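You operate a simulated robot arm through the tools that you are given. There is no shell and no other tool. Be economical: measure what you need, move in short steps, check, and stop when the job is done.

The job below is to be done with a simulated two-armed robot. You get a single attempt, and the scene is never put back.

JOB
Fill pump B to the middle mark from the oil can.
Fine: steady the can with one hand while the other opens its valve, and again to shut it; can back in its place, oil cap shut, nothing spilt. Set down upright: oil can.

It is judged by the outcome, as a careful person would: the job done as asked, and still so three seconds after it is handed in. It fails if anything else is knocked over, pushed out of place, dropped, spilled or broken. A push-on lid holds only when it is set on centred and level and pressed home; a screw cap is set on level and turned clockwise until tight.

ROBOT AND FRAMES
Two 7-joint arms with two-finger parallel grippers on one trunk, on a base that drives. Base frame: it is fixed to the floor where the robot stands at the start and does not move with it; the origin is under the middle of the robot, x ahead of it, y to its left, z up. Readings come in mm, rad, newtons and seconds.
The left shoulder is at the start at [80, 131, 947], the right one opposite. With the tool pointing down near the work surface each hand reaches from about 100 to 780 mm from the robot's upright axis, wherever it stands, measured 20 degrees to its own side. Places, roughly: can valve [600, 0, 600]; pump-a bleed screw [-500, -700, 900]; pump-a inlet valve [-500, -500, 600]; pump-a oil cap [-400, -900, 900]; pump-a oil cock [-200, -800, 700]; pump-a water drain [-700, -300, 600]; pump-b bleed screw [500, 500, 900]; pump-b inlet valve [200, 400, 600]; pump-b oil cap [700, 300, 900]; pump-b oil cock [600, 100, 700]; pump-b water drain [100, 600, 600]; release valve [-3600, -1900, 700]. Payload 1.57 kg a hand.
The TCP of each hand is the grasp point between the finger pads, 30 mm short of the fingertips. In the tool frame z runs along the fingers and y along their closing line. The gripper opens to 110 mm. The fingers are 24 mm wide and 12 mm thick; the gripper's body (48 by 112 mm) begins 78 mm behind the TCP.
Orientation is that of the tool frame in the base frame, as a unit quaternion [x, y, z, w]. With the fingers straight down and closing along the base's y, the tool's x points along the base's -x, its y along +y and its z along -z.

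CONTROLS
- The arms move only by the tool nudge_tool. It takes "left_series", "right_series" or both (then of equal length, played together; a hand with none holds still); each is a list of rows, each an object (a shift or turn left out is 0, a gripper value left out holds the last) with "linear": the shift along the tool's x, y, z in units of 50 mm (1.0 is 50 mm), a list of three; "rotation": the turn, a rotation vector about the tool's x, y, z in units of 5 degrees (1.0 is 5 degrees), a list of three; "gripper": the closure, from 0 (fully open) to 1 (shut). In form: [{"linear": [dx, dy, dz], "rotation": [ax, ay, az], "gripper": gripper}, ...]. A call has 1 to 12 rows; each row shifts and turns the commanded pose from where the row before left it, along the tool's axes as they then stand. A call with a number of a shift or a turn outside -1 to 1 is refused whole. A row lasts 0.2 s, in which the tool goes at most 50 mm and 0.15 rad; a call with a longer step from one row to the next is refused whole, and so is a gripper value outside its range. Where a pose cannot be reached the arm comes as near as it can. A force on the tool above 40 N (or 10 N above the force at the start of the call, whichever is more), or a blocked arm, ends the call early, and 0.2 s more pass. Each finger travels about 108 mm/s and halts on what it meets, pressing with about 29 N; the grip force reading is that of the motor and also rises with nothing between the fingers. The clock runs only during rows and for 0.2 s after the last one: add rows that do not move to give the fingers time. The reply holds the time, the measured pose of the TCP, the force on the tool along the base axes, the opening and the grip force, in the units named above and with some noise, with the torque about the TCP (base axes, N m) and any sound that the robot's microphone picked up.
- Cameras (640 x 400 px; columns grow to the right, rows downward): "scene" is now at [-86.3, -26.2, 1380.5]; the picture's right is [-0.44, -0.90, 0.00], its down [-0.81, 0.40, -0.43] and it looks along [0.38, -0.19, -0.90] (base axes); focal length 214 px, centre (320, 200). "left" rides on the left gripper at [70, -16, -141] in its tool frame; the picture's right is [0.23, 0.97, 0.00], its down [-0.86, 0.20, -0.48] and it looks along [-0.47, 0.11, 0.88] (tool axes); focal length 222 px, centre (320, 200). "right" rides on the right gripper at [70, 16, -141] in its tool frame; the picture's right is [-0.23, 0.97, 0.00], its down [-0.86, -0.20, -0.48] and it looks along [-0.47, -0.11, 0.88] (tool axes); focal length 222 px, centre (320, 200). There is no depth. A picture from a camera that has moved, and an enlarged one, comes with that camera's place and axes in the base frame and with its lens.
- grab_frame(camera): a new picture of that camera. It takes no simulated time.
- roll_base(legs): drives the robot by 1 to 6 legs, each [ahead, left, turn to the left] in mm, mm and rad, along the robot's own axes; the way and the turn of a leg run together, so that a leg with both is an arc; at most 1500 mm and 3.142 rad a leg. The arms and the cameras ride along, it lands a little off, and it stops where it bumps. It gives what a move gives.
- pan_tilt(pan, tilt): turns the head with the scene camera to pan (to the left, within 1.902 rad either way) and tilt (down, from -0.506 to 1.204), counted from straight ahead of the robot. It gives what a move gives.
- enlarge(camera, box): a new picture of the part [left, top, right, bottom] of that camera's present view, enlarged. It takes no simulated time.
- close_job(): hands the job in; it is judged then, once.

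Go step by step. Nothing tells you exact positions but the pictures and the camera data: compare them with the known pose of the tool, close in by small moves and look again before you grip or let go. The budget is 120 turns and 100 pictures, counting those below and the enlarged ones. Unless the task says otherwise, let go and move clear before handing in, and close with one line.

The tools are called after "Request:" as a command line: name --argument value ..., lists and objects as JSON in quotes. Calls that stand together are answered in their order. nudge_tool: Moves the arms, as the interface text tells. Its arguments: {"type":"object","properties":{"left_series":{"type":"array"},"right_series":{"type":"array"}},"required":[]} The other tools are called the same way: roll_base (legs) drives the base; pan_tilt (pan, tilt) turns the head that bears the scene camera; grab_frame (camera) takes a picture; enlarge (camera, box) takes an enlarged picture of a part of a camera's view; close_job () hands the job in.

At the start:

```text
clock: 0.0
left_tool_pos: [528.9, 458.8, 1151.0]
left_tcp_rot: [0.0, 1.0, 0.0, 0.0]
left_wrist_force: [0.1, 0.4, -0.7]
left_torque: [-0.02, -0.02, -0.05]
left_gripper_width: 110.1
left_grip_force: 0.0
right_tool_pos: [504.4, -90.4, 1226.2]
right_tcp_rot: [0.0, 1.0, -0.001, 0.001]
right_wrist_force: [-0.1, -0.1, 0.3]
right_torque: [0.04, 0.01, -0.01]
right_gripper_width: 110.1
right_grip_force: 0.1
robot x, y, heading: [3.3, -0.9, 0.003]
head pan, tilt: [-0.457, 1.131]
```

scene: 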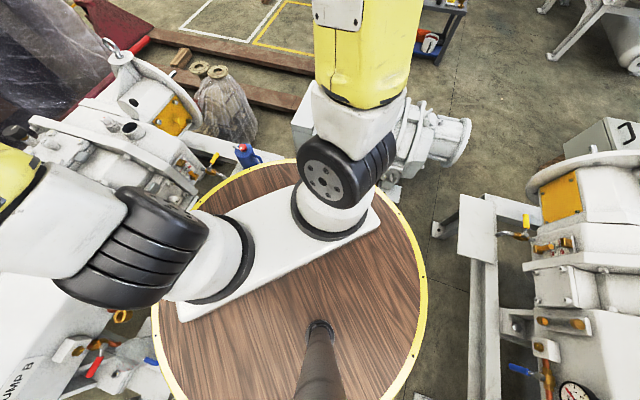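
right: 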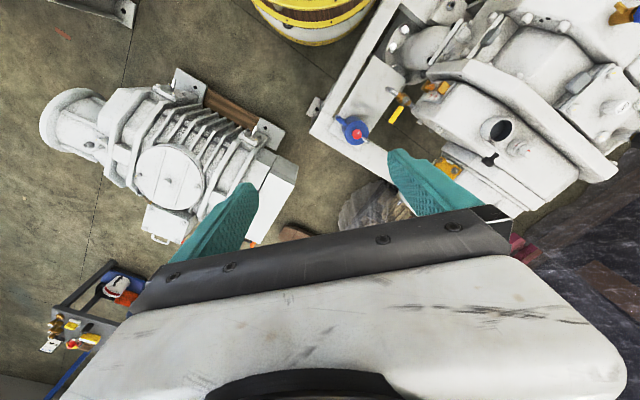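
left: 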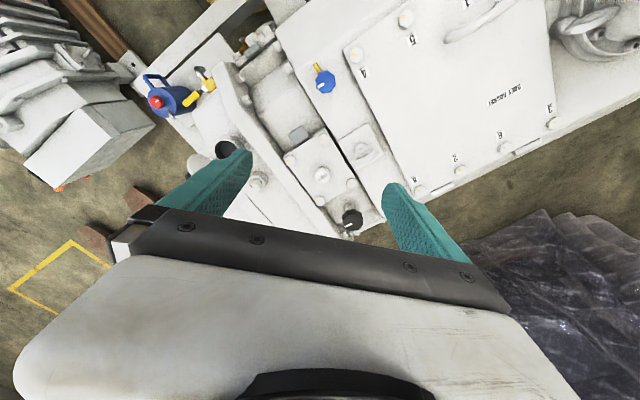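

I see pump B ahead to the left with a small blue can with a red part at its foot. I will look closer at the can, the filler and the sight glass first.

Request:
enlarge --camera "left" --box '[120, 50, 260, 138]'

Request:
enlarge --camera "right" --box '[320, 60, 560, 210]'

Request:
pan_tilt --pan 0.2 --tilt 0.8

```text
4.55 times, centred on (190, 94) of left
camera zoom: at [458.4, 442.9, 1293.2], right [-0.23, 0.97, 0.0], down [0.86, 0.2, 0.48], along [0.47, 0.11, -0.88], focal length 1010 px, centre (911, 682)
```

zoom: 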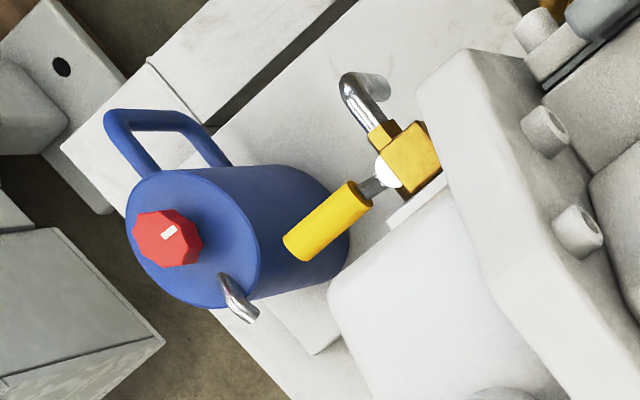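

```text
2.67 times, centred on (440, 135) of right
camera zoom: at [434.1, -73.9, 1369.8], right [0.23, 0.97, 0.0], down [0.86, -0.2, 0.48], along [0.47, -0.11, -0.88], focal length 592 px, centre (0, 373)
```

zoom: 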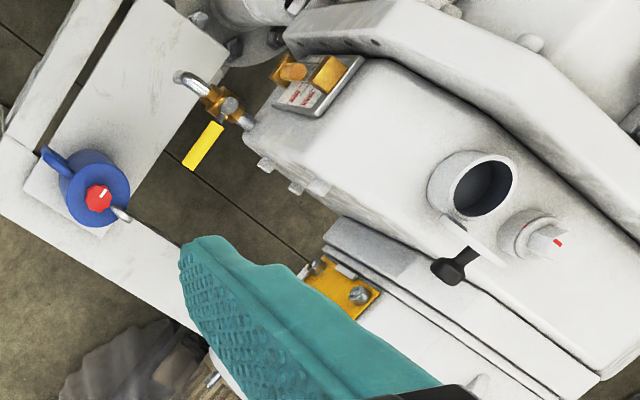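

```text
clock: 1.0
left_tool_pos: [527.7, 457.9, 1150.4]
left_tcp_rot: [0.0, 1.0, 0.0, 0.0]
left_wrist_force: [0.7, -0.5, -0.6]
left_torque: [0.01, 0.03, -0.03]
left_gripper_width: 110.0
left_grip_force: 0.0
right_tool_pos: [505.0, -90.9, 1227.2]
right_tcp_rot: [0.001, 1.0, 0.0, 0.0]
right_wrist_force: [-0.3, -0.2, -0.1]
right_torque: [0.01, -0.01, 0.0]
right_gripper_width: 110.1
right_grip_force: 0.1
robot x, y, heading: [-1.1, 1.3, 0.003]
head pan, tilt: [0.201, 0.799]
```

Request:
grab_frame --camera "scene"

Request:
enlarge --camera "right" --box '[460, 90, 580, 165]'

Request:
enlarge --camera "left" --box '[200, 40, 400, 165]'

```text
94 pictures are left
camera scene: at [-61.9, 16.8, 1404.1], right [0.2, -0.98, 0.0], down [-0.7, -0.14, -0.7], along [0.68, 0.14, -0.72], focal length 214 px, centre (320, 200)
```

scene: 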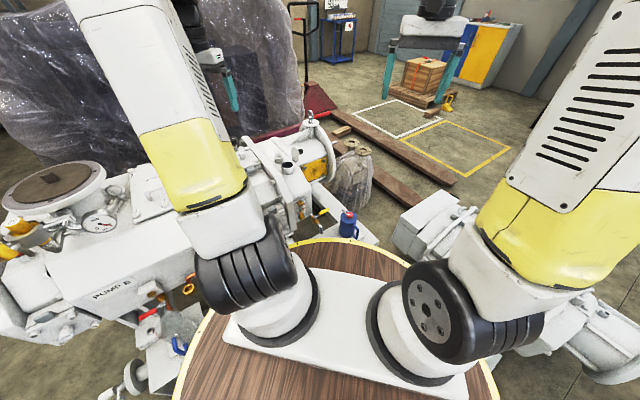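

```text
5.33 times, centred on (520, 128) of right
camera zoom: at [434.1, -73.9, 1369.8], right [0.23, 0.97, 0.0], down [0.86, -0.2, 0.48], along [0.47, -0.11, -0.88], focal length 1185 px, centre (-747, 587)
```

zoom: 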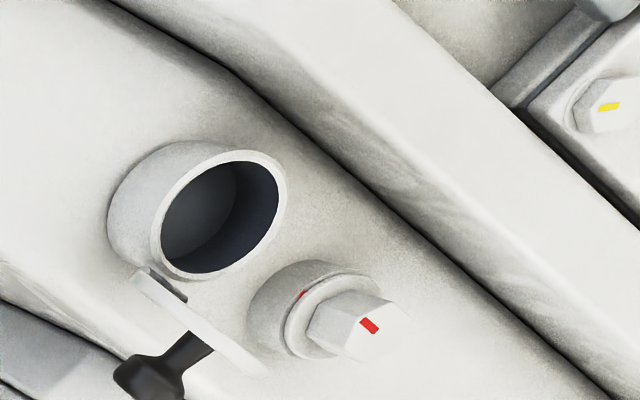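

```text
3.20 times, centred on (300, 102) of left
camera zoom: at [458.4, 442.9, 1293.2], right [-0.23, 0.97, 0.0], down [0.86, 0.2, 0.48], along [0.47, 0.11, -0.88], focal length 711 px, centre (384, 512)
```

zoom: 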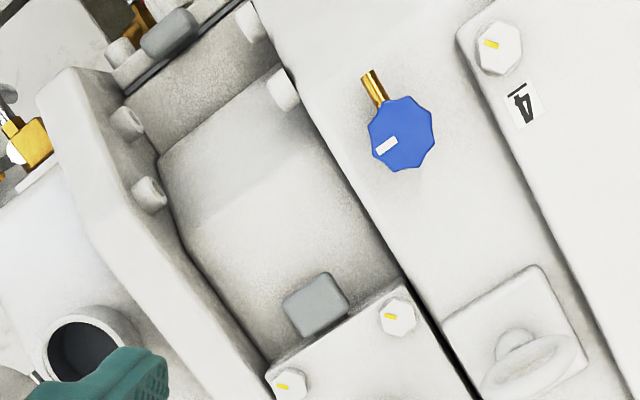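

Request:
enlarge --camera "scene" --box '[236, 120, 396, 250]'

Request:
enlarge --camera "right" --box '[370, 60, 470, 122]'

```text
3.08 times, centred on (316, 185) of scene
camera zoom: at [-61.9, 16.8, 1404.1], right [0.2, -0.98, 0.0], down [-0.7, -0.14, -0.7], along [0.68, 0.14, -0.72], focal length 660 px, centre (332, 246)
```

zoom: 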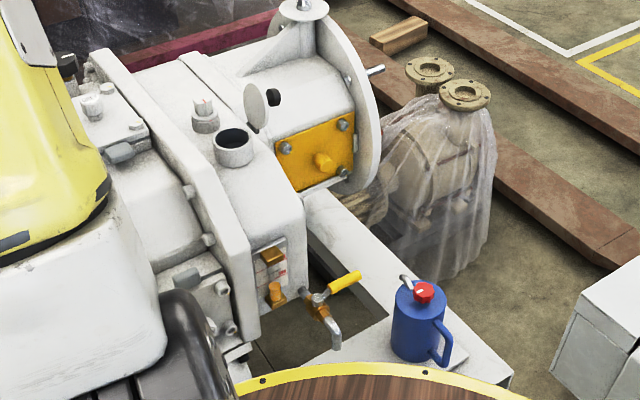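

```text
6.40 times, centred on (420, 91) of right
camera zoom: at [434.1, -73.9, 1369.8], right [0.23, 0.97, 0.0], down [0.86, -0.2, 0.48], along [0.47, -0.11, -0.88], focal length 1422 px, centre (-320, 898)
```

zoom: 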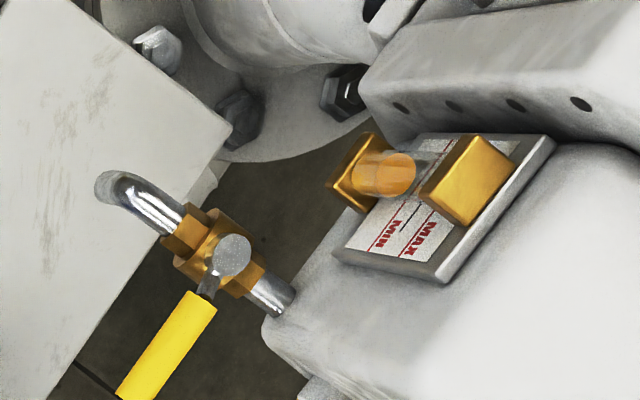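

The filler is an open neck at about [623, 290, 860] with a hinged lid standing open beside it. The can, with its red knob, is near [622, 10, 610], its spout pointing ahead-left and its handle behind-right. I will lower the right hand to the handle side, yawed to suit, and look.

Request:
nudge_tool --right_series '[{"linear": [0, 0, 1], "rotation": [0, 0, -1]}, {"linear": [0, 0, 1], "rotation": [0, 0, -1]}, {"linear": [0, 0, 1], "rotation": [0, 0, -1]}, {"linear": [0, 0, 1], "rotation": [0, 0, -1]}, {"linear": [0, 0, 1], "rotation": [0, 0, -1]}, {"linear": [0, 0, 1], "rotation": [0, 0, -1]}, {"linear": [0, 0, 1], "rotation": [0, 0, -1]}, {"linear": [0, 0, 1], "rotation": [0, 0, -0.6]}, {"linear": [0, 0, 0.5]}, {"linear": [0, 0, 0]}]'

Request:
grab_frame --camera "right"

```text
clock: 3.2
left_tool_pos: [528.9, 458.7, 1150.4]
left_tcp_rot: [0.001, 1.0, 0.0, 0.0]
left_wrist_force: [0.1, 0.3, -0.5]
left_torque: [0.0, -0.03, 0.05]
left_gripper_width: 109.9
left_grip_force: 0.0
right_tool_pos: [505.1, -89.1, 801.2]
right_tcp_rot: [-0.325, 0.946, 0.0, -0.001]
right_wrist_force: [0.2, 0.5, 0.0]
right_torque: [0.0, 0.0, 0.03]
right_gripper_width: 110.0
right_grip_force: 0.0
robot x, y, heading: [-3.1, -0.5, -0.002]
head pan, tilt: [0.201, 0.799]
```

```text
89 pictures are left
camera right: at [439.4, -119.8, 943.4], right [-0.42, 0.91, 0.0], down [0.8, 0.37, 0.48], along [0.43, 0.2, -0.88], focal length 222 px, centre (320, 200)
```

right: 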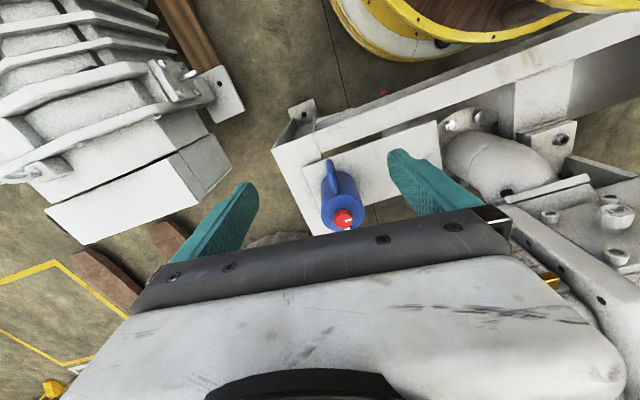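

Request:
enlarge --camera "right" --box '[270, 140, 398, 220]'

```text
5.00 times, centred on (334, 180) of right
camera zoom: at [439.4, -119.8, 943.4], right [-0.42, 0.91, 0.0], down [0.8, 0.37, 0.48], along [0.43, 0.2, -0.88], focal length 1111 px, centre (250, 300)
```

zoom: 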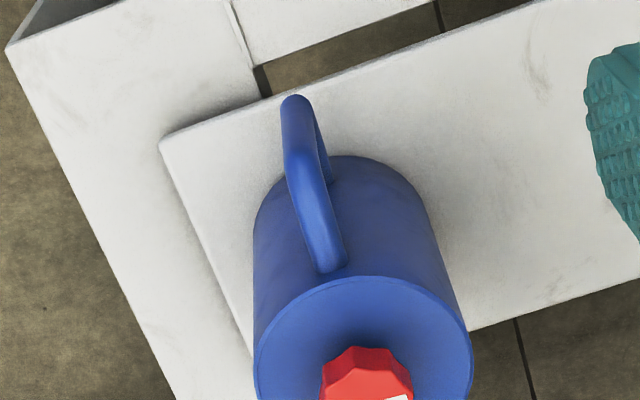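

The can is about 82 mm wide, with its axis near [627, 15] and its bottom near z 470; the handle points away from the spout at about 42° yaw. I bring the right hand level behind the handle so the fingers will straddle it.

Request:
nudge_tool --right_series '[{"linear": [0, 0, 0.93], "rotation": [0, 0, -0.8]}, {"linear": [0, 0, 0.93]}, {"linear": [0, 0, 0.93]}, {"linear": [0, 0, 0.93]}, {"rotation": [0, -1, 0]}, {"rotation": [0, -1, 0]}, {"rotation": [0, -1, 0]}, {"rotation": [0, -1, 0]}, {"rotation": [0, -1, 0]}, {"rotation": [0, -1, 0]}, {"rotation": [0, -1, 0]}, {"rotation": [0, -1, 0]}]'

Request:
nudge_tool --right_series '[{"rotation": [0, -1, 0]}, {"rotation": [0, -1, 0]}, {"rotation": [0, -1, 0]}, {"rotation": [0, -1, 0]}, {"rotation": [0, -1, 0]}, {"rotation": [0, -1, 0]}, {}]'

Request:
grab_frame --camera "right"

Request:
grab_frame --camera "scene"

```text
clock: 5.8
left_tool_pos: [528.5, 459.2, 1151.5]
left_tcp_rot: [0.0, 1.0, -0.001, 0.001]
left_wrist_force: [-0.1, 1.1, 0.2]
left_torque: [-0.05, -0.01, -0.02]
left_gripper_width: 109.8
left_grip_force: 0.1
right_tool_pos: [503.8, -90.6, 617.4]
right_tcp_rot: [-0.337, 0.877, 0.123, 0.32]
right_wrist_force: [0.0, -0.5, -0.3]
right_torque: [0.01, 0.02, -0.03]
right_gripper_width: 110.1
right_grip_force: 0.0
robot x, y, heading: [-0.4, -0.6, 0.002]
head pan, tilt: [0.201, 0.799]
```

```text
clock: 7.4
left_tool_pos: [528.4, 458.4, 1151.6]
left_tcp_rot: [0.0, 1.0, 0.0, 0.0]
left_wrist_force: [1.2, 0.8, 0.2]
left_torque: [0.01, 0.02, 0.0]
left_gripper_width: 110.2
left_grip_force: 0.1
right_tool_pos: [504.4, -90.3, 617.4]
right_tcp_rot: [-0.294, 0.764, 0.206, 0.536]
right_wrist_force: [0.0, -0.9, 0.6]
right_torque: [0.01, 0.0, -0.01]
right_gripper_width: 109.9
right_grip_force: 0.0
robot x, y, heading: [2.3, -0.7, -0.0]
head pan, tilt: [0.201, 0.799]
```

```text
87 pictures are left
camera right: at [377.0, -183.0, 600.6], right [-0.59, 0.78, 0.21], down [0.02, -0.25, 0.97], along [0.8, 0.58, 0.14], focal length 222 px, centre (320, 200)
```

right: 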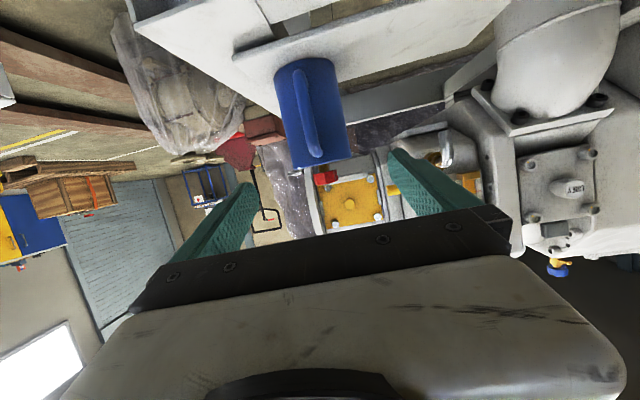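

```text
86 pictures are left
camera scene: at [-61.9, 16.8, 1404.2], right [0.2, -0.98, 0.0], down [-0.7, -0.14, -0.7], along [0.68, 0.14, -0.72], focal length 214 px, centre (320, 200)
```

scene: 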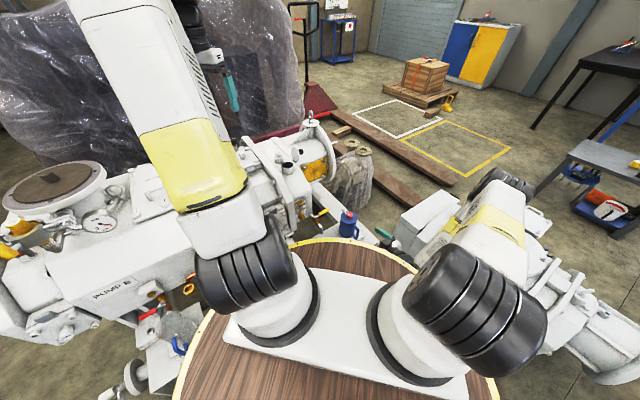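

The hand is lined up with the can within 2 mm. I go forward along the fingers about 160 mm so they straddle the can, then check.

Request:
nudge_tool --right_series '[{"linear": [0, 0, 0.8]}, {"linear": [0, 0, 0.8]}, {"linear": [0, 0, 0.8]}, {"linear": [0, 0, 0.5]}, {"linear": [0, 0, 0.3]}, {}]'

Request:
grab_frame --camera "right"

Request:
enlarge --camera "scene" --box '[270, 150, 430, 250]'

```text
clock: 8.8
left_tool_pos: [528.1, 458.1, 1151.2]
left_tcp_rot: [0.0, 1.0, 0.0, 0.0]
left_wrist_force: [-0.1, 0.3, 0.3]
left_torque: [-0.04, -0.02, -0.04]
left_gripper_width: 110.0
left_grip_force: 0.1
right_tool_pos: [616.2, 9.8, 562.4]
right_tcp_rot: [-0.293, 0.765, 0.205, 0.535]
right_wrist_force: [-0.5, -1.5, 0.0]
right_torque: [-0.05, 0.11, -0.01]
right_gripper_width: 110.1
right_grip_force: 0.0
robot x, y, heading: [-0.7, 1.1, -0.003]
head pan, tilt: [0.201, 0.799]
```

```text
85 pictures are left
camera right: at [489.7, -82.2, 546.2], right [-0.59, 0.78, 0.21], down [0.02, -0.25, 0.97], along [0.8, 0.58, 0.14], focal length 222 px, centre (320, 200)
```

right: 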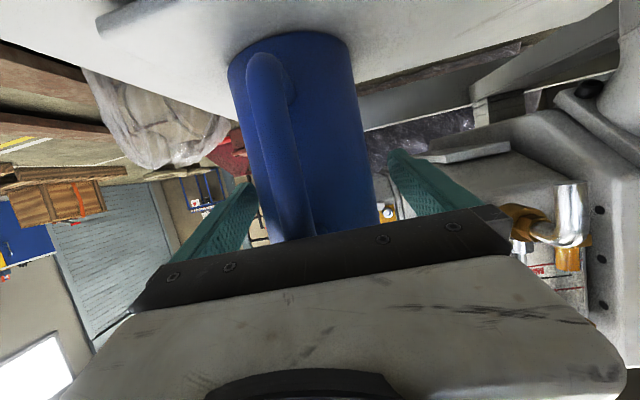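

```text
4.00 times, centred on (350, 200) of scene
camera zoom: at [-61.9, 16.8, 1404.2], right [0.2, -0.98, 0.0], down [-0.7, -0.14, -0.7], along [0.68, 0.14, -0.72], focal length 858 px, centre (200, 200)
```

zoom: 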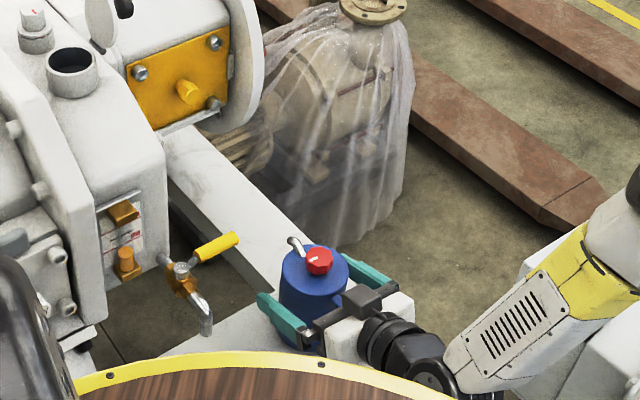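

The fingers straddle the can well, below the lid. I close the right hand on it.

Request:
nudge_tool --right_series '[{"gripper": 1}, {"gripper": 1}, {"gripper": 1}, {}]'

Request:
enlarge --camera "scene" --box '[310, 180, 390, 230]'

Request:
enlarge --camera "left" --box '[130, 50, 230, 112]'

```text
clock: 9.8
left_tool_pos: [529.0, 458.0, 1151.9]
left_tcp_rot: [0.0, 1.0, 0.0, -0.001]
left_wrist_force: [-0.4, 0.6, 0.6]
left_torque: [-0.02, 0.01, -0.01]
left_gripper_width: 110.2
left_grip_force: 0.0
right_tool_pos: [617.5, 11.1, 562.6]
right_tcp_rot: [-0.293, 0.764, 0.206, 0.536]
right_wrist_force: [2.6, -0.4, 1.2]
right_torque: [-0.03, -0.04, -0.02]
right_gripper_width: 81.2
right_grip_force: 28.8
robot x, y, heading: [-0.9, -0.8, -0.004]
head pan, tilt: [0.201, 0.799]
```

```text
8.00 times, centred on (350, 205) of scene
camera zoom: at [-61.8, 16.8, 1404.2], right [0.2, -0.98, 0.0], down [-0.7, -0.14, -0.7], along [0.68, 0.14, -0.72], focal length 1716 px, centre (80, 160)
```

zoom: 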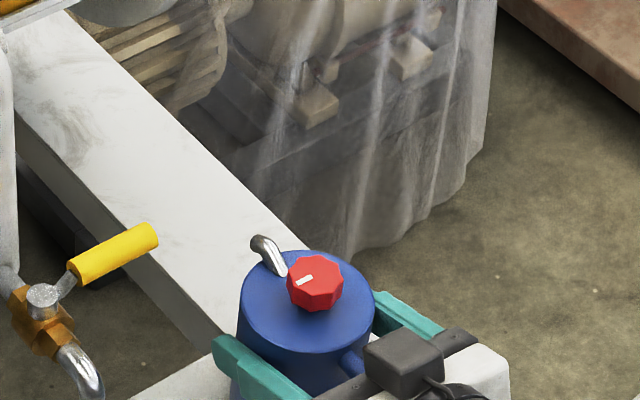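

```text
6.40 times, centred on (180, 81) of left
camera zoom: at [458.5, 442.9, 1293.1], right [-0.23, 0.97, 0.0], down [0.86, 0.2, 0.48], along [0.47, 0.11, -0.88], focal length 1422 px, centre (1216, 962)
```

zoom: 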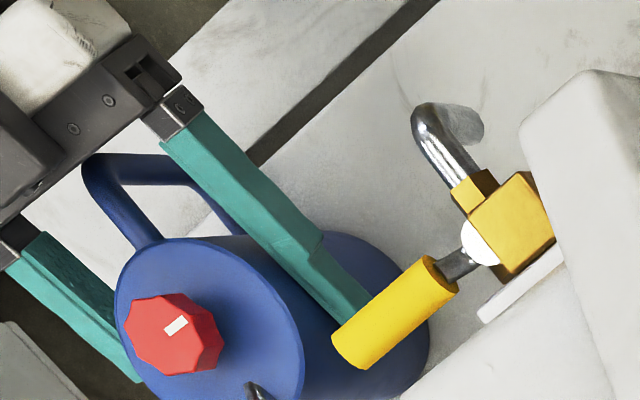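

The can is held (81 mm, 29 N). The knob is near [621, 12, 605]; I bring the left hand over it, high first.

Request:
nudge_tool --left_series '[{"linear": [-0.186, -0.892, 0]}, {"linear": [-0.186, -0.892, 0]}, {"linear": [-0.186, -0.892, 0]}, {"linear": [-0.186, -0.892, 0]}, {"linear": [-0.186, -0.892, 0]}, {"linear": [-0.186, -0.892, 0]}, {"linear": [-0.186, -0.892, 0]}, {"linear": [-0.186, -0.892, 0]}, {"linear": [-0.186, -0.892, 0]}, {"linear": [-0.186, -0.892, 0]}, {"linear": [0, 0, 1]}, {"linear": [0, 0, 1]}]'

Request:
nudge_tool --left_series '[{"linear": [0, 0, 1], "rotation": [0, 0, 1], "gripper": 0.4}, {"linear": [0, 0, 1], "rotation": [0, 0, 1]}, {"linear": [0, 0, 1], "rotation": [0, 0, 1]}, {"linear": [0, 0, 1], "rotation": [0, 0, 1]}, {"rotation": [0, 0, 1]}, {"rotation": [0, 0, 1]}, {"rotation": [0, 0, 1]}, {"rotation": [0, 0, 1]}, {}]'

Request:
grab_frame --camera "left"

Request:
grab_frame --camera "scene"

```text
clock: 12.4
left_tool_pos: [620.6, 12.0, 1052.9]
left_tcp_rot: [0.0, 1.0, 0.0, 0.0]
left_wrist_force: [0.5, 0.5, -1.4]
left_torque: [0.0, 0.06, 0.0]
left_gripper_width: 110.0
left_grip_force: 0.0
right_tool_pos: [617.6, 10.2, 563.5]
right_tcp_rot: [-0.294, 0.764, 0.206, 0.536]
right_wrist_force: [0.8, -1.2, 4.9]
right_torque: [0.04, -0.2, 0.03]
right_gripper_width: 81.2
right_grip_force: 29.3
robot x, y, heading: [1.0, 1.9, 0.004]
head pan, tilt: [0.201, 0.799]
```

```text
clock: 14.4
left_tool_pos: [620.3, 11.5, 852.3]
left_tcp_rot: [0.343, 0.939, 0.0, 0.0]
left_wrist_force: [0.8, 0.5, -0.2]
left_torque: [0.0, -0.02, -0.03]
left_gripper_width: 66.2
left_grip_force: 0.2
right_tool_pos: [617.5, 11.4, 562.9]
right_tcp_rot: [-0.293, 0.765, 0.206, 0.536]
right_wrist_force: [-1.3, -1.0, 4.7]
right_torque: [-0.08, -0.06, -0.05]
right_gripper_width: 81.4
right_grip_force: 29.1
robot x, y, heading: [0.3, 3.2, -0.0]
head pan, tilt: [0.201, 0.799]
```

```text
81 pictures are left
camera left: at [556.7, 45.7, 993.6], right [0.45, 0.89, 0.0], down [0.78, -0.4, 0.48], along [0.43, -0.22, -0.88], focal length 222 px, centre (320, 200)
```

left: 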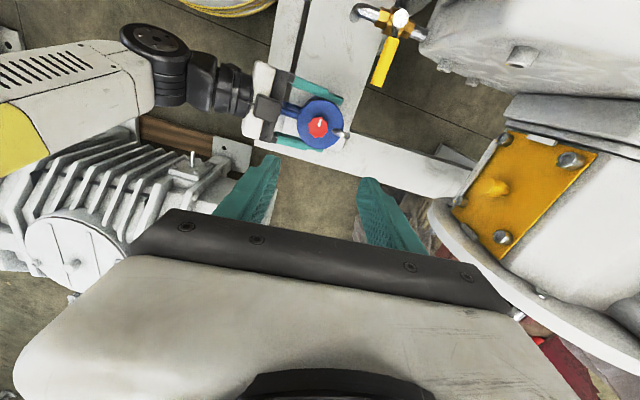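

```text
80 pictures are left
camera scene: at [-62.0, 16.7, 1404.2], right [0.2, -0.98, 0.0], down [-0.7, -0.14, -0.7], along [0.68, 0.14, -0.72], focal length 214 px, centre (320, 200)
```

scene: 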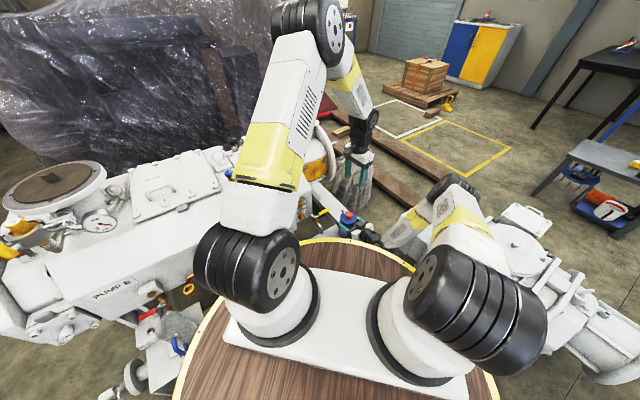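

The knob lies right under the left TCP. I lower to just above it and check.

Request:
nudge_tool --left_series '[{"linear": [0, 0, 1]}, {"linear": [0, 0, 1]}, {"linear": [0, 0, 1]}, {"linear": [0, 0, 0.8]}, {}]'

Request:
grab_frame --camera "left"

Request:
enlarge --camera "scene" --box '[310, 150, 406, 250]'

```text
clock: 15.6
left_tool_pos: [618.0, 14.8, 658.8]
left_tcp_rot: [0.342, 0.94, 0.0, 0.0]
left_wrist_force: [0.8, 0.4, -0.4]
left_torque: [0.01, -0.01, 0.03]
left_gripper_width: 65.8
left_grip_force: 0.1
right_tool_pos: [617.3, 10.2, 562.9]
right_tcp_rot: [-0.294, 0.765, 0.206, 0.535]
right_wrist_force: [-1.3, 0.0, 3.6]
right_torque: [0.01, -0.03, 0.04]
right_gripper_width: 81.4
right_grip_force: 29.1
robot x, y, heading: [-2.1, -2.8, 0.0]
head pan, tilt: [0.201, 0.799]
```

```text
79 pictures are left
camera left: at [553.3, 47.0, 801.7], right [0.45, 0.89, 0.0], down [0.78, -0.4, 0.48], along [0.43, -0.22, -0.88], focal length 222 px, centre (320, 200)
```

left: 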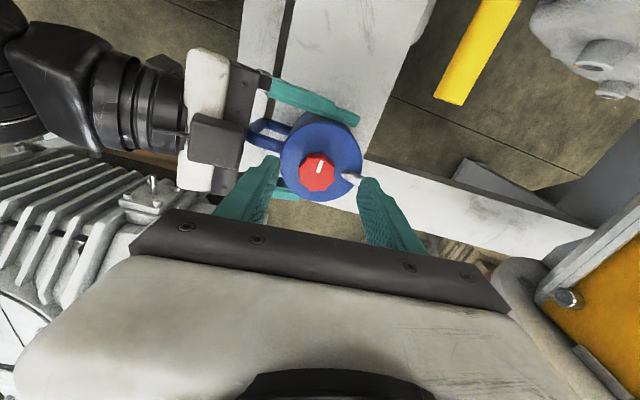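

```text
4.00 times, centred on (358, 200) of scene
camera zoom: at [-62.0, 16.7, 1404.2], right [0.2, -0.98, 0.0], down [-0.7, -0.14, -0.7], along [0.68, 0.14, -0.72], focal length 858 px, centre (168, 200)
```

zoom: 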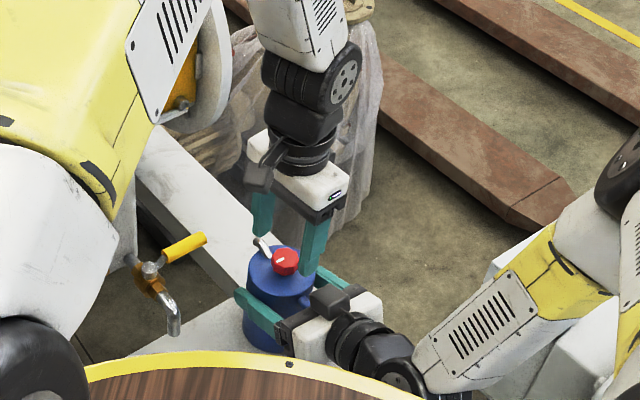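

Both hands are aligned, but in this yaw the fingers would close along the spout's line. I turn the left hand 35° so they clear the spout and re-measure.

Request:
nudge_tool --left_series '[{"rotation": [0, 0, -1]}, {"rotation": [0, 0, -1]}, {"rotation": [0, 0, -1]}, {"rotation": [0, 0, -1]}, {"rotation": [0, 0, -1]}, {"rotation": [0, 0, -1]}, {"rotation": [0, 0, -1]}, {}]'

Request:
enlarge --camera "left" --box '[220, 100, 420, 225]'

```text
clock: 17.4
left_tool_pos: [621.2, 12.1, 661.5]
left_tcp_rot: [0.043, 0.999, 0.0, 0.0]
left_wrist_force: [0.4, 0.4, -0.3]
left_torque: [0.04, 0.0, 0.01]
left_gripper_width: 66.0
left_grip_force: 0.1
right_tool_pos: [617.4, 10.8, 562.4]
right_tcp_rot: [-0.293, 0.765, 0.205, 0.536]
right_wrist_force: [-1.2, 0.2, 3.4]
right_torque: [0.01, 0.07, -0.03]
right_gripper_width: 80.9
right_grip_force: 29.0
robot x, y, heading: [0.3, 0.6, 0.004]
head pan, tilt: [0.201, 0.799]
```

```text
3.20 times, centred on (320, 162) of left
camera zoom: at [549.8, 2.5, 803.2], right [-0.14, 0.99, 0.0], down [0.87, 0.13, 0.48], along [0.47, 0.07, -0.88], focal length 711 px, centre (320, 320)
```

zoom: 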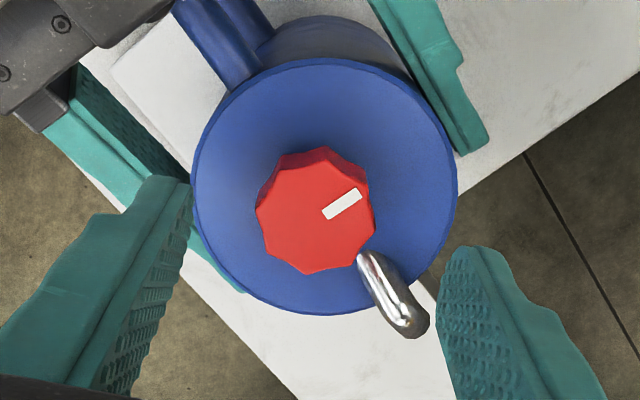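

The knob, its mark and the spout show clearly. I turn the left hand to yaw +14° to clear the spout, lower onto the knob and close.

Request:
nudge_tool --left_series '[{"rotation": [0, 0, -1]}, {"rotation": [0, 0, -1]}, {"rotation": [0, 0, -1]}, {"rotation": [0, 0, -0.8]}, {"linear": [0, 0, 0.35]}, {"linear": [0, 0, 0.35]}, {}, {"gripper": 1}, {"gripper": 1}, {"gripper": 1}, {}]'

Request:
enlarge --camera "left" --box '[220, 100, 420, 225]'

Request:
enlarge --camera "scene" --box '[320, 180, 384, 220]'

```text
clock: 19.8
left_tool_pos: [619.9, 11.1, 625.2]
left_tcp_rot: [-0.122, 0.993, -0.001, -0.001]
left_wrist_force: [2.9, -1.0, -0.6]
left_torque: [0.05, -0.06, 0.02]
left_gripper_width: 33.3
left_grip_force: 29.1
right_tool_pos: [616.8, 10.2, 563.1]
right_tcp_rot: [-0.294, 0.765, 0.205, 0.535]
right_wrist_force: [-3.4, -0.1, 4.2]
right_torque: [-0.13, -0.05, -0.06]
right_gripper_width: 81.1
right_grip_force: 28.9
robot x, y, heading: [1.3, -1.9, -0.001]
head pan, tilt: [0.201, 0.799]
```

```text
3.20 times, centred on (320, 162) of left
camera zoom: at [557.3, -20.6, 766.7], right [-0.46, 0.89, 0.0], down [0.78, 0.4, 0.48], along [0.43, 0.22, -0.88], focal length 711 px, centre (320, 320)
```

zoom: 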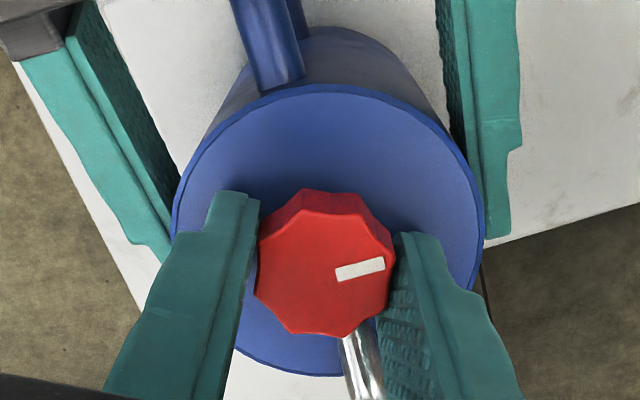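

```text
10.00 times, centred on (352, 200) of scene
camera zoom: at [-61.8, 16.7, 1404.2], right [0.2, -0.98, 0.0], down [-0.7, -0.14, -0.7], along [0.68, 0.14, -0.72], focal length 2145 px, centre (0, 200)
```

zoom: 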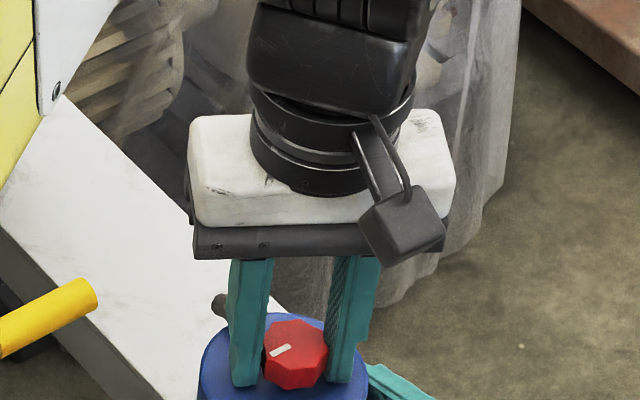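

The knob is gripped (33 mm). I turn it counterclockwise 30° and read the torque.

Request:
nudge_tool --left_series '[{"rotation": [0, 0, -1]}, {"rotation": [0, 0, -1]}, {"rotation": [0, 0, -1]}, {"rotation": [0, 0, -1]}, {"rotation": [0, 0, -1]}, {"rotation": [0, 0, -1]}, {}]'

Request:
enlarge --camera "left" --box '[220, 100, 420, 225]'

```text
clock: 21.4
left_tool_pos: [620.6, 12.5, 625.1]
left_tcp_rot: [-0.375, 0.927, 0.001, -0.001]
left_wrist_force: [-5.5, 1.6, -6.6]
left_torque: [-0.09, 0.13, 0.0]
left_gripper_width: 33.2
left_grip_force: 28.8
right_tool_pos: [617.1, 9.2, 562.7]
right_tcp_rot: [-0.294, 0.765, 0.205, 0.535]
right_wrist_force: [4.9, -1.4, 6.9]
right_torque: [0.22, 0.19, 0.03]
right_gripper_width: 80.9
right_grip_force: 29.0
robot x, y, heading: [-1.5, 0.4, -0.001]
head pan, tilt: [0.201, 0.799]
```

```text
3.20 times, centred on (320, 162) of left
camera zoom: at [582.3, -47.0, 767.1], right [-0.84, 0.54, 0.0], down [0.48, 0.74, 0.48], along [0.26, 0.4, -0.88], focal length 711 px, centre (320, 320)
```

zoom: 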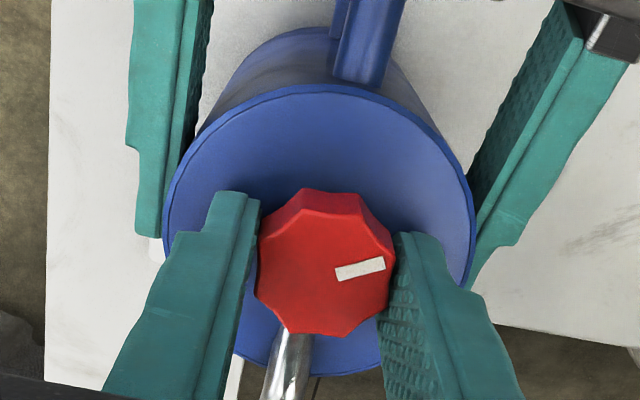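

The knob follows with almost no torque. I turn a further 40° and look.

Request:
nudge_tool --left_series '[{"rotation": [0, 0, -1]}, {"rotation": [0, 0, -1]}, {"rotation": [0, 0, -1]}, {"rotation": [0, 0, -1]}, {"rotation": [0, 0, -1]}, {"rotation": [0, 0, -1]}, {"rotation": [0, 0, -1]}, {"rotation": [0, 0, -1]}, {}]'

Request:
enlarge --camera "left" --box '[220, 100, 420, 225]'

```text
clock: 23.4
left_tool_pos: [619.3, 13.5, 624.5]
left_tcp_rot: [-0.669, 0.743, 0.002, -0.001]
left_wrist_force: [-23.4, 10.2, 0.0]
left_torque: [0.0, 0.32, -0.12]
left_gripper_width: 33.2
left_grip_force: 29.1
right_tool_pos: [618.4, 9.6, 563.4]
right_tcp_rot: [-0.292, 0.766, 0.203, 0.536]
right_wrist_force: [23.3, -11.0, 0.1]
right_torque: [0.68, 1.16, -0.03]
right_gripper_width: 81.3
right_grip_force: 29.4
robot x, y, heading: [-3.0, 5.8, -0.003]
head pan, tilt: [0.201, 0.799]
```

```text
3.20 times, centred on (320, 162) of left
camera zoom: at [629.2, -57.5, 767.1], right [-0.99, -0.13, 0.0], down [-0.11, 0.87, 0.48], along [-0.06, 0.48, -0.88], focal length 711 px, centre (320, 320)
```

zoom: 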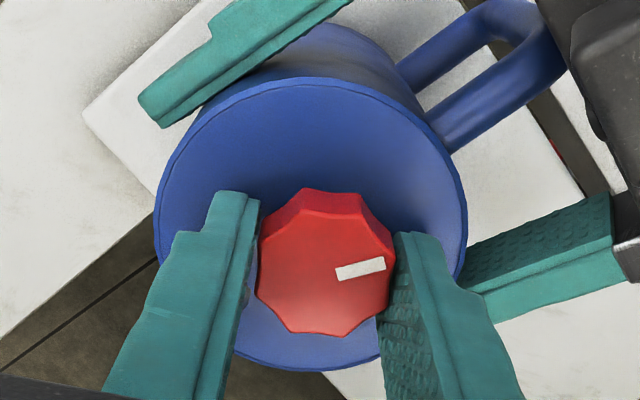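

A sideways force appears: the finger is reaching the spout. I back off a little, let go, turn back and take a second grip.

Request:
nudge_tool --left_series '[{"rotation": [0, 0, 1]}, {"rotation": [0, 0, 0.6]}, {"gripper": 0.45}, {"gripper": 0.45}, {"rotation": [0, 0, 1]}, {"rotation": [0, 0, 1]}, {"rotation": [0, 0, 1]}, {"rotation": [0, 0, 1]}, {"rotation": [0, 0, 1]}, {"rotation": [0, 0, 1]}, {"rotation": [0, 0, 1]}, {"rotation": [0, 0, 1]}]'

Request:
enlarge --camera "left" --box '[220, 100, 420, 225]'

```text
clock: 26.0
left_tool_pos: [621.1, 11.8, 625.5]
left_tcp_rot: [-0.309, 0.951, 0.0, 0.001]
left_wrist_force: [0.2, 0.4, -0.4]
left_torque: [0.0, -0.02, -0.01]
left_gripper_width: 60.6
left_grip_force: 0.0
right_tool_pos: [617.0, 10.6, 561.9]
right_tcp_rot: [-0.294, 0.765, 0.206, 0.535]
right_wrist_force: [-2.3, 0.6, 0.6]
right_torque: [0.08, 0.09, 0.03]
right_gripper_width: 81.3
right_grip_force: 29.4
robot x, y, heading: [1.8, 0.5, -0.001]
head pan, tilt: [0.201, 0.799]
```

```text
3.20 times, centred on (320, 162) of left
camera zoom: at [573.7, -41.4, 768.2], right [-0.76, 0.65, 0.0], down [0.58, 0.66, 0.48], along [0.31, 0.36, -0.88], focal length 711 px, centre (320, 320)
```

zoom: 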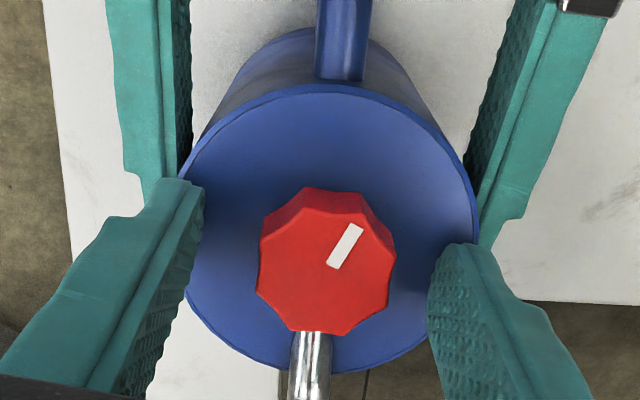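

Request:
nudge_tool --left_series '[{"rotation": [0, 0, 1]}, {"gripper": 1}, {"gripper": 1}, {}, {"rotation": [0, 0, -1]}, {"rotation": [0, 0, -1]}, {"rotation": [0, 0, -1]}, {"rotation": [0, 0, -1]}, {"rotation": [0, 0, -1]}, {"rotation": [0, 0, -1]}, {"rotation": [0, 0, -1]}, {}]'

Request:
enlarge --camera "left" --box '[220, 100, 420, 225]'

```text
clock: 28.6
left_tool_pos: [619.2, 14.2, 625.5]
left_tcp_rot: [-0.546, 0.838, 0.001, -0.001]
left_wrist_force: [-21.6, 8.6, 28.1]
left_torque: [0.06, 0.46, -0.04]
left_gripper_width: 32.3
left_grip_force: 28.6
right_tool_pos: [618.2, 9.3, 562.4]
right_tcp_rot: [-0.293, 0.765, 0.205, 0.536]
right_wrist_force: [18.8, -5.0, -15.8]
right_torque: [0.73, 0.95, 0.06]
right_gripper_width: 81.4
right_grip_force: 29.0
robot x, y, heading: [0.3, 1.3, -0.001]
head pan, tilt: [0.201, 0.799]
```

```text
3.20 times, centred on (320, 162) of left
camera zoom: at [606.7, -57.0, 767.5], right [-0.98, 0.19, 0.0], down [0.17, 0.86, 0.48], along [0.09, 0.47, -0.88], focal length 711 px, centre (320, 320)
```

zoom: 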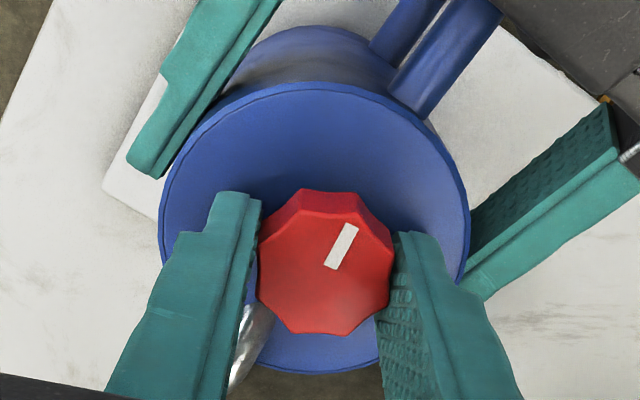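

The knob has now turned about 95° in all. I release it, raise the left hand and look.

Request:
nudge_tool --left_series '[{"rotation": [0, 0, 0.8]}, {"gripper": 0.4}, {"gripper": 0.4}, {"linear": [0, 0, -0.6]}, {"linear": [0, 0, -1]}, {}]'

Request:
enlarge --camera "left" --box '[240, 80, 400, 180]'

```text
clock: 30.0
left_tool_pos: [623.2, 11.7, 705.4]
left_tcp_rot: [-0.515, 0.857, 0.001, -0.001]
left_wrist_force: [-0.9, -0.4, -0.1]
left_torque: [0.0, -0.02, -0.03]
left_gripper_width: 66.0
left_grip_force: 0.0
right_tool_pos: [617.2, 11.1, 562.4]
right_tcp_rot: [-0.293, 0.765, 0.205, 0.536]
right_wrist_force: [-0.4, 0.0, -0.3]
right_torque: [-0.02, -0.01, -0.01]
right_gripper_width: 80.9
right_grip_force: 29.1
robot x, y, heading: [2.5, 3.2, 0.0]
head pan, tilt: [0.201, 0.799]
```

```text
4.00 times, centred on (320, 130) of left
camera zoom: at [604.5, -56.6, 846.0], right [-0.97, 0.26, 0.0], down [0.23, 0.85, 0.48], along [0.12, 0.46, -0.88], focal length 888 px, centre (320, 480)
```

zoom: 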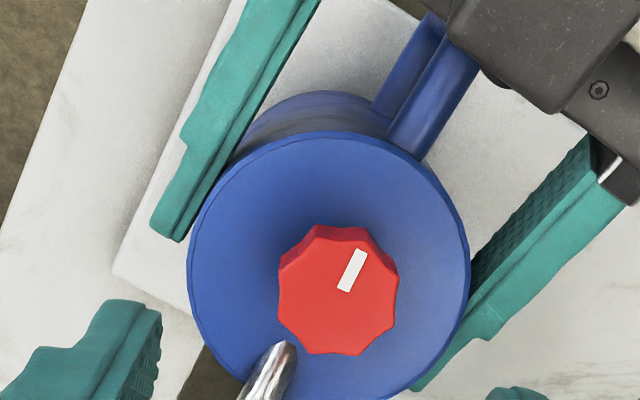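

The valve mark now lines up with the spout, after about a quarter turn, so I take it as open. I withdraw the left hand up and back to its own side and view the gauge.

Request:
nudge_tool --left_series '[{"linear": [0, 0, -1]}, {"linear": [0, 0, -1]}, {"linear": [0, 0, -1], "rotation": [0, 0, 1]}, {"linear": [0, 0, -1], "rotation": [0, 0, 1]}, {"linear": [0, 0, -1], "rotation": [0, 0, 1]}, {"linear": [0, 0, -1], "rotation": [0, 0, 1]}, {"linear": [0, 0, -1], "rotation": [0, 0, 1]}, {"linear": [0, 0, -1], "rotation": [0, 0, 1]}, {"linear": [0, 0, -1], "rotation": [0, 0, 1]}, {"rotation": [0, 0, 1]}, {"rotation": [0, 0, 1]}, {"rotation": [0, 0, 1]}]'

Request:
nudge_tool --left_series '[{"linear": [0, 0.9, 0], "rotation": [0, 0, 1]}, {"linear": [0, 0.9, 0], "rotation": [0, 0, 1]}, {"linear": [0, 0.9, 0], "rotation": [0, 0, 0.4]}, {"linear": [0, 0.9, 0]}, {"linear": [0, 0.9, 0]}, {"linear": [0, 0.9, 0]}, {"linear": [0, 0.9, 0]}, {"linear": [0.5, 0.8, 0]}, {"linear": [0.5, 0.8, 0]}, {"linear": [0.5, 0.8, 0]}]'

Request:
enlarge --camera "scene" --box '[272, 140, 368, 200]'

Request:
grab_frame --camera "scene"

```text
clock: 32.6
left_tool_pos: [620.0, 13.2, 1155.8]
left_tcp_rot: [-0.104, 0.995, 0.0, 0.001]
left_wrist_force: [1.0, 0.7, -0.4]
left_torque: [0.0, 0.0, 0.0]
left_gripper_width: 65.9
left_grip_force: 0.2
right_tool_pos: [617.0, 11.1, 562.6]
right_tcp_rot: [-0.294, 0.765, 0.206, 0.535]
right_wrist_force: [0.5, 0.7, 0.7]
right_torque: [0.0, 0.02, 0.01]
right_gripper_width: 81.3
right_grip_force: 29.1
robot x, y, heading: [-2.7, 1.7, 0.002]
head pan, tilt: [0.201, 0.799]
```

```text
clock: 34.8
left_tool_pos: [528.8, 446.5, 1158.7]
left_tcp_rot: [0.002, 1.0, 0.0, 0.0]
left_wrist_force: [-0.2, 0.2, 0.1]
left_torque: [0.03, 0.01, 0.01]
left_gripper_width: 65.9
left_grip_force: 0.2
right_tool_pos: [617.6, 10.4, 561.6]
right_tcp_rot: [-0.292, 0.765, 0.205, 0.536]
right_wrist_force: [-0.7, -0.4, 0.9]
right_torque: [0.03, 0.06, -0.02]
right_gripper_width: 81.3
right_grip_force: 28.6
robot x, y, heading: [0.1, -2.7, -0.002]
head pan, tilt: [0.201, 0.799]
```

```text
6.67 times, centred on (320, 170) of scene
camera zoom: at [-61.6, 16.5, 1404.2], right [0.2, -0.98, 0.0], down [-0.7, -0.14, -0.7], along [0.68, 0.14, -0.72], focal length 1430 px, centre (320, 400)
```

zoom: 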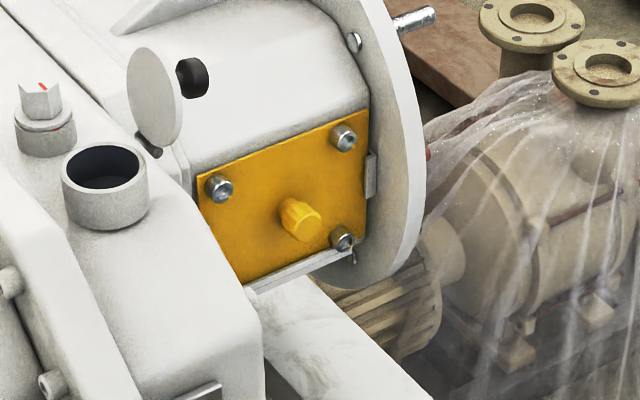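

```text
68 pictures are left
camera scene: at [-61.6, 16.5, 1404.2], right [0.2, -0.98, 0.0], down [-0.7, -0.14, -0.7], along [0.68, 0.14, -0.72], focal length 214 px, centre (320, 200)
```

scene: 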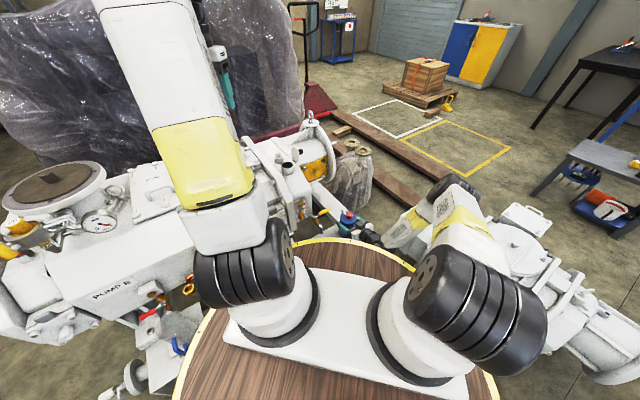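

Request:
enlarge --camera "scene" --box '[284, 190, 332, 220]'

```text
13.33 times, centred on (308, 205) of scene
camera zoom: at [-61.6, 16.5, 1404.2], right [0.2, -0.98, 0.0], down [-0.7, -0.14, -0.7], along [0.68, 0.14, -0.72], focal length 2860 px, centre (480, 133)
```

zoom: 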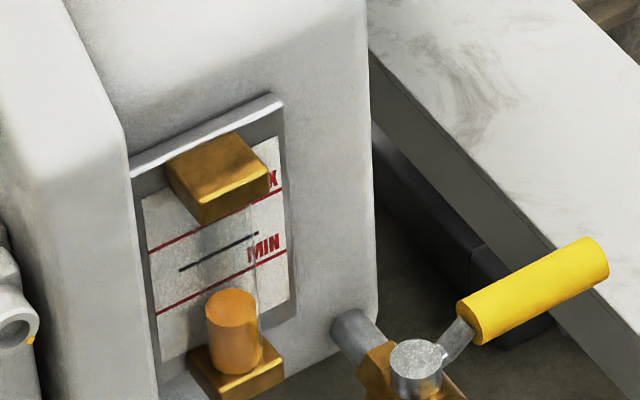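

The gauge shows MIN, a black middle line and MAX, with the oil now about at MIN; allowing for parallax, the middle mark corresponds to the oil surface near row 276 in this enlarged view. I lift the can straight up, a little first, and shift the left hand further out.

Request:
nudge_tool --right_series '[{"linear": [-0.19, 0, -0.068]}, {"linear": [-0.19, 0, -0.068]}, {"linear": [-0.38, 0, -0.137]}, {}]' --left_series '[{"linear": [0, 0.8, 0]}, {"linear": [0, 0.8, 0]}, {"linear": [0, 0.8, 0]}, {}]'

Request:
enlarge --camera "scene" --box '[290, 160, 410, 240]'

```text
clock: 35.8
left_tool_pos: [527.2, 565.9, 1156.3]
left_tcp_rot: [0.001, 1.0, 0.0, 0.0]
left_wrist_force: [-0.5, 0.1, 0.0]
left_torque: [0.0, 0.02, -0.04]
left_gripper_width: 65.7
left_grip_force: 0.1
right_tool_pos: [617.0, 11.2, 601.6]
right_tcp_rot: [-0.294, 0.765, 0.206, 0.535]
right_wrist_force: [-0.5, -0.5, -5.2]
right_torque: [-0.04, 0.02, -0.01]
right_gripper_width: 81.0
right_grip_force: 29.4
robot x, y, heading: [-1.2, -1.1, 0.003]
head pan, tilt: [0.201, 0.799]
```

```text
5.00 times, centred on (350, 200) of scene
camera zoom: at [-61.7, 16.8, 1404.2], right [0.2, -0.98, 0.0], down [-0.7, -0.14, -0.7], along [0.68, 0.14, -0.72], focal length 1072 px, centre (170, 200)
```

zoom: 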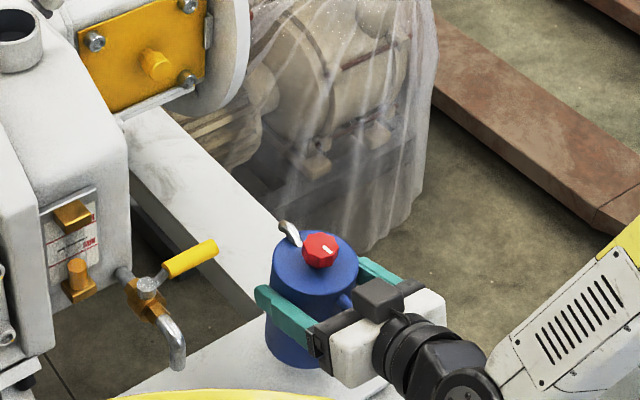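

The can is held firmly and level, about 5 N. I raise it to carry height, then bring it beside the filler.

Request:
nudge_tool --right_series '[{"linear": [-0.7, 0, -0.255]}, {"linear": [-0.8, 0, -0.29]}, {"linear": [-0.8, 0, -0.29]}, {"linear": [-0.8, 0, -0.29]}, {"linear": [-0.8, 0, -0.29]}, {"linear": [-0.8, 0, -0.29]}, {"linear": [-0.8, 0, -0.29]}, {"linear": [-0.8, 0, -0.29]}, {"linear": [-0.7, 0, -0.255]}, {}]'

Request:
nudge_tool --right_series '[{"linear": [-0.1, 0.45, 0.25]}, {"linear": [-0.1, 0.45, 0.25]}, {"linear": [-0.1, 0.45, 0.25]}, {"linear": [-0.1, 0.45, 0.25]}, {"linear": [-0.1, 0.45, 0.25]}, {"linear": [-0.1, 0.45, 0.25]}, {}]'

Request:
grab_frame --camera "scene"

```text
clock: 38.0
left_tool_pos: [528.5, 566.9, 1156.4]
left_tcp_rot: [0.0, 1.0, 0.0, 0.0]
left_wrist_force: [0.3, -0.1, -0.8]
left_torque: [0.0, 0.04, 0.01]
left_gripper_width: 66.1
left_grip_force: 0.1
right_tool_pos: [617.5, 7.0, 974.0]
right_tcp_rot: [-0.294, 0.765, 0.206, 0.535]
right_wrist_force: [-0.6, 0.2, -5.2]
right_torque: [0.0, 0.06, 0.01]
right_gripper_width: 81.2
right_grip_force: 29.3
robot x, y, heading: [2.6, 0.3, 0.001]
head pan, tilt: [0.201, 0.799]
```

```text
clock: 39.6
left_tool_pos: [527.4, 565.5, 1157.3]
left_tcp_rot: [0.001, 1.0, 0.0, 0.0]
left_wrist_force: [-0.7, 0.2, 0.2]
left_torque: [-0.02, 0.01, 0.02]
left_gripper_width: 65.8
left_grip_force: 0.1
right_tool_pos: [587.2, 162.1, 975.5]
right_tcp_rot: [-0.293, 0.765, 0.205, 0.536]
right_wrist_force: [-0.8, -1.2, -4.5]
right_torque: [0.01, 0.04, -0.02]
right_gripper_width: 81.4
right_grip_force: 29.1
robot x, y, heading: [1.4, -1.0, 0.002]
head pan, tilt: [0.201, 0.799]
```

```text
65 pictures are left
camera scene: at [-61.7, 16.9, 1404.2], right [0.2, -0.98, 0.0], down [-0.7, -0.14, -0.7], along [0.68, 0.14, -0.72], focal length 214 px, centre (320, 200)
```

scene: 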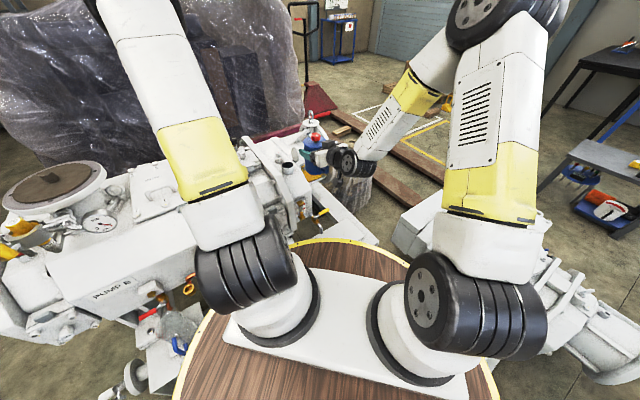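

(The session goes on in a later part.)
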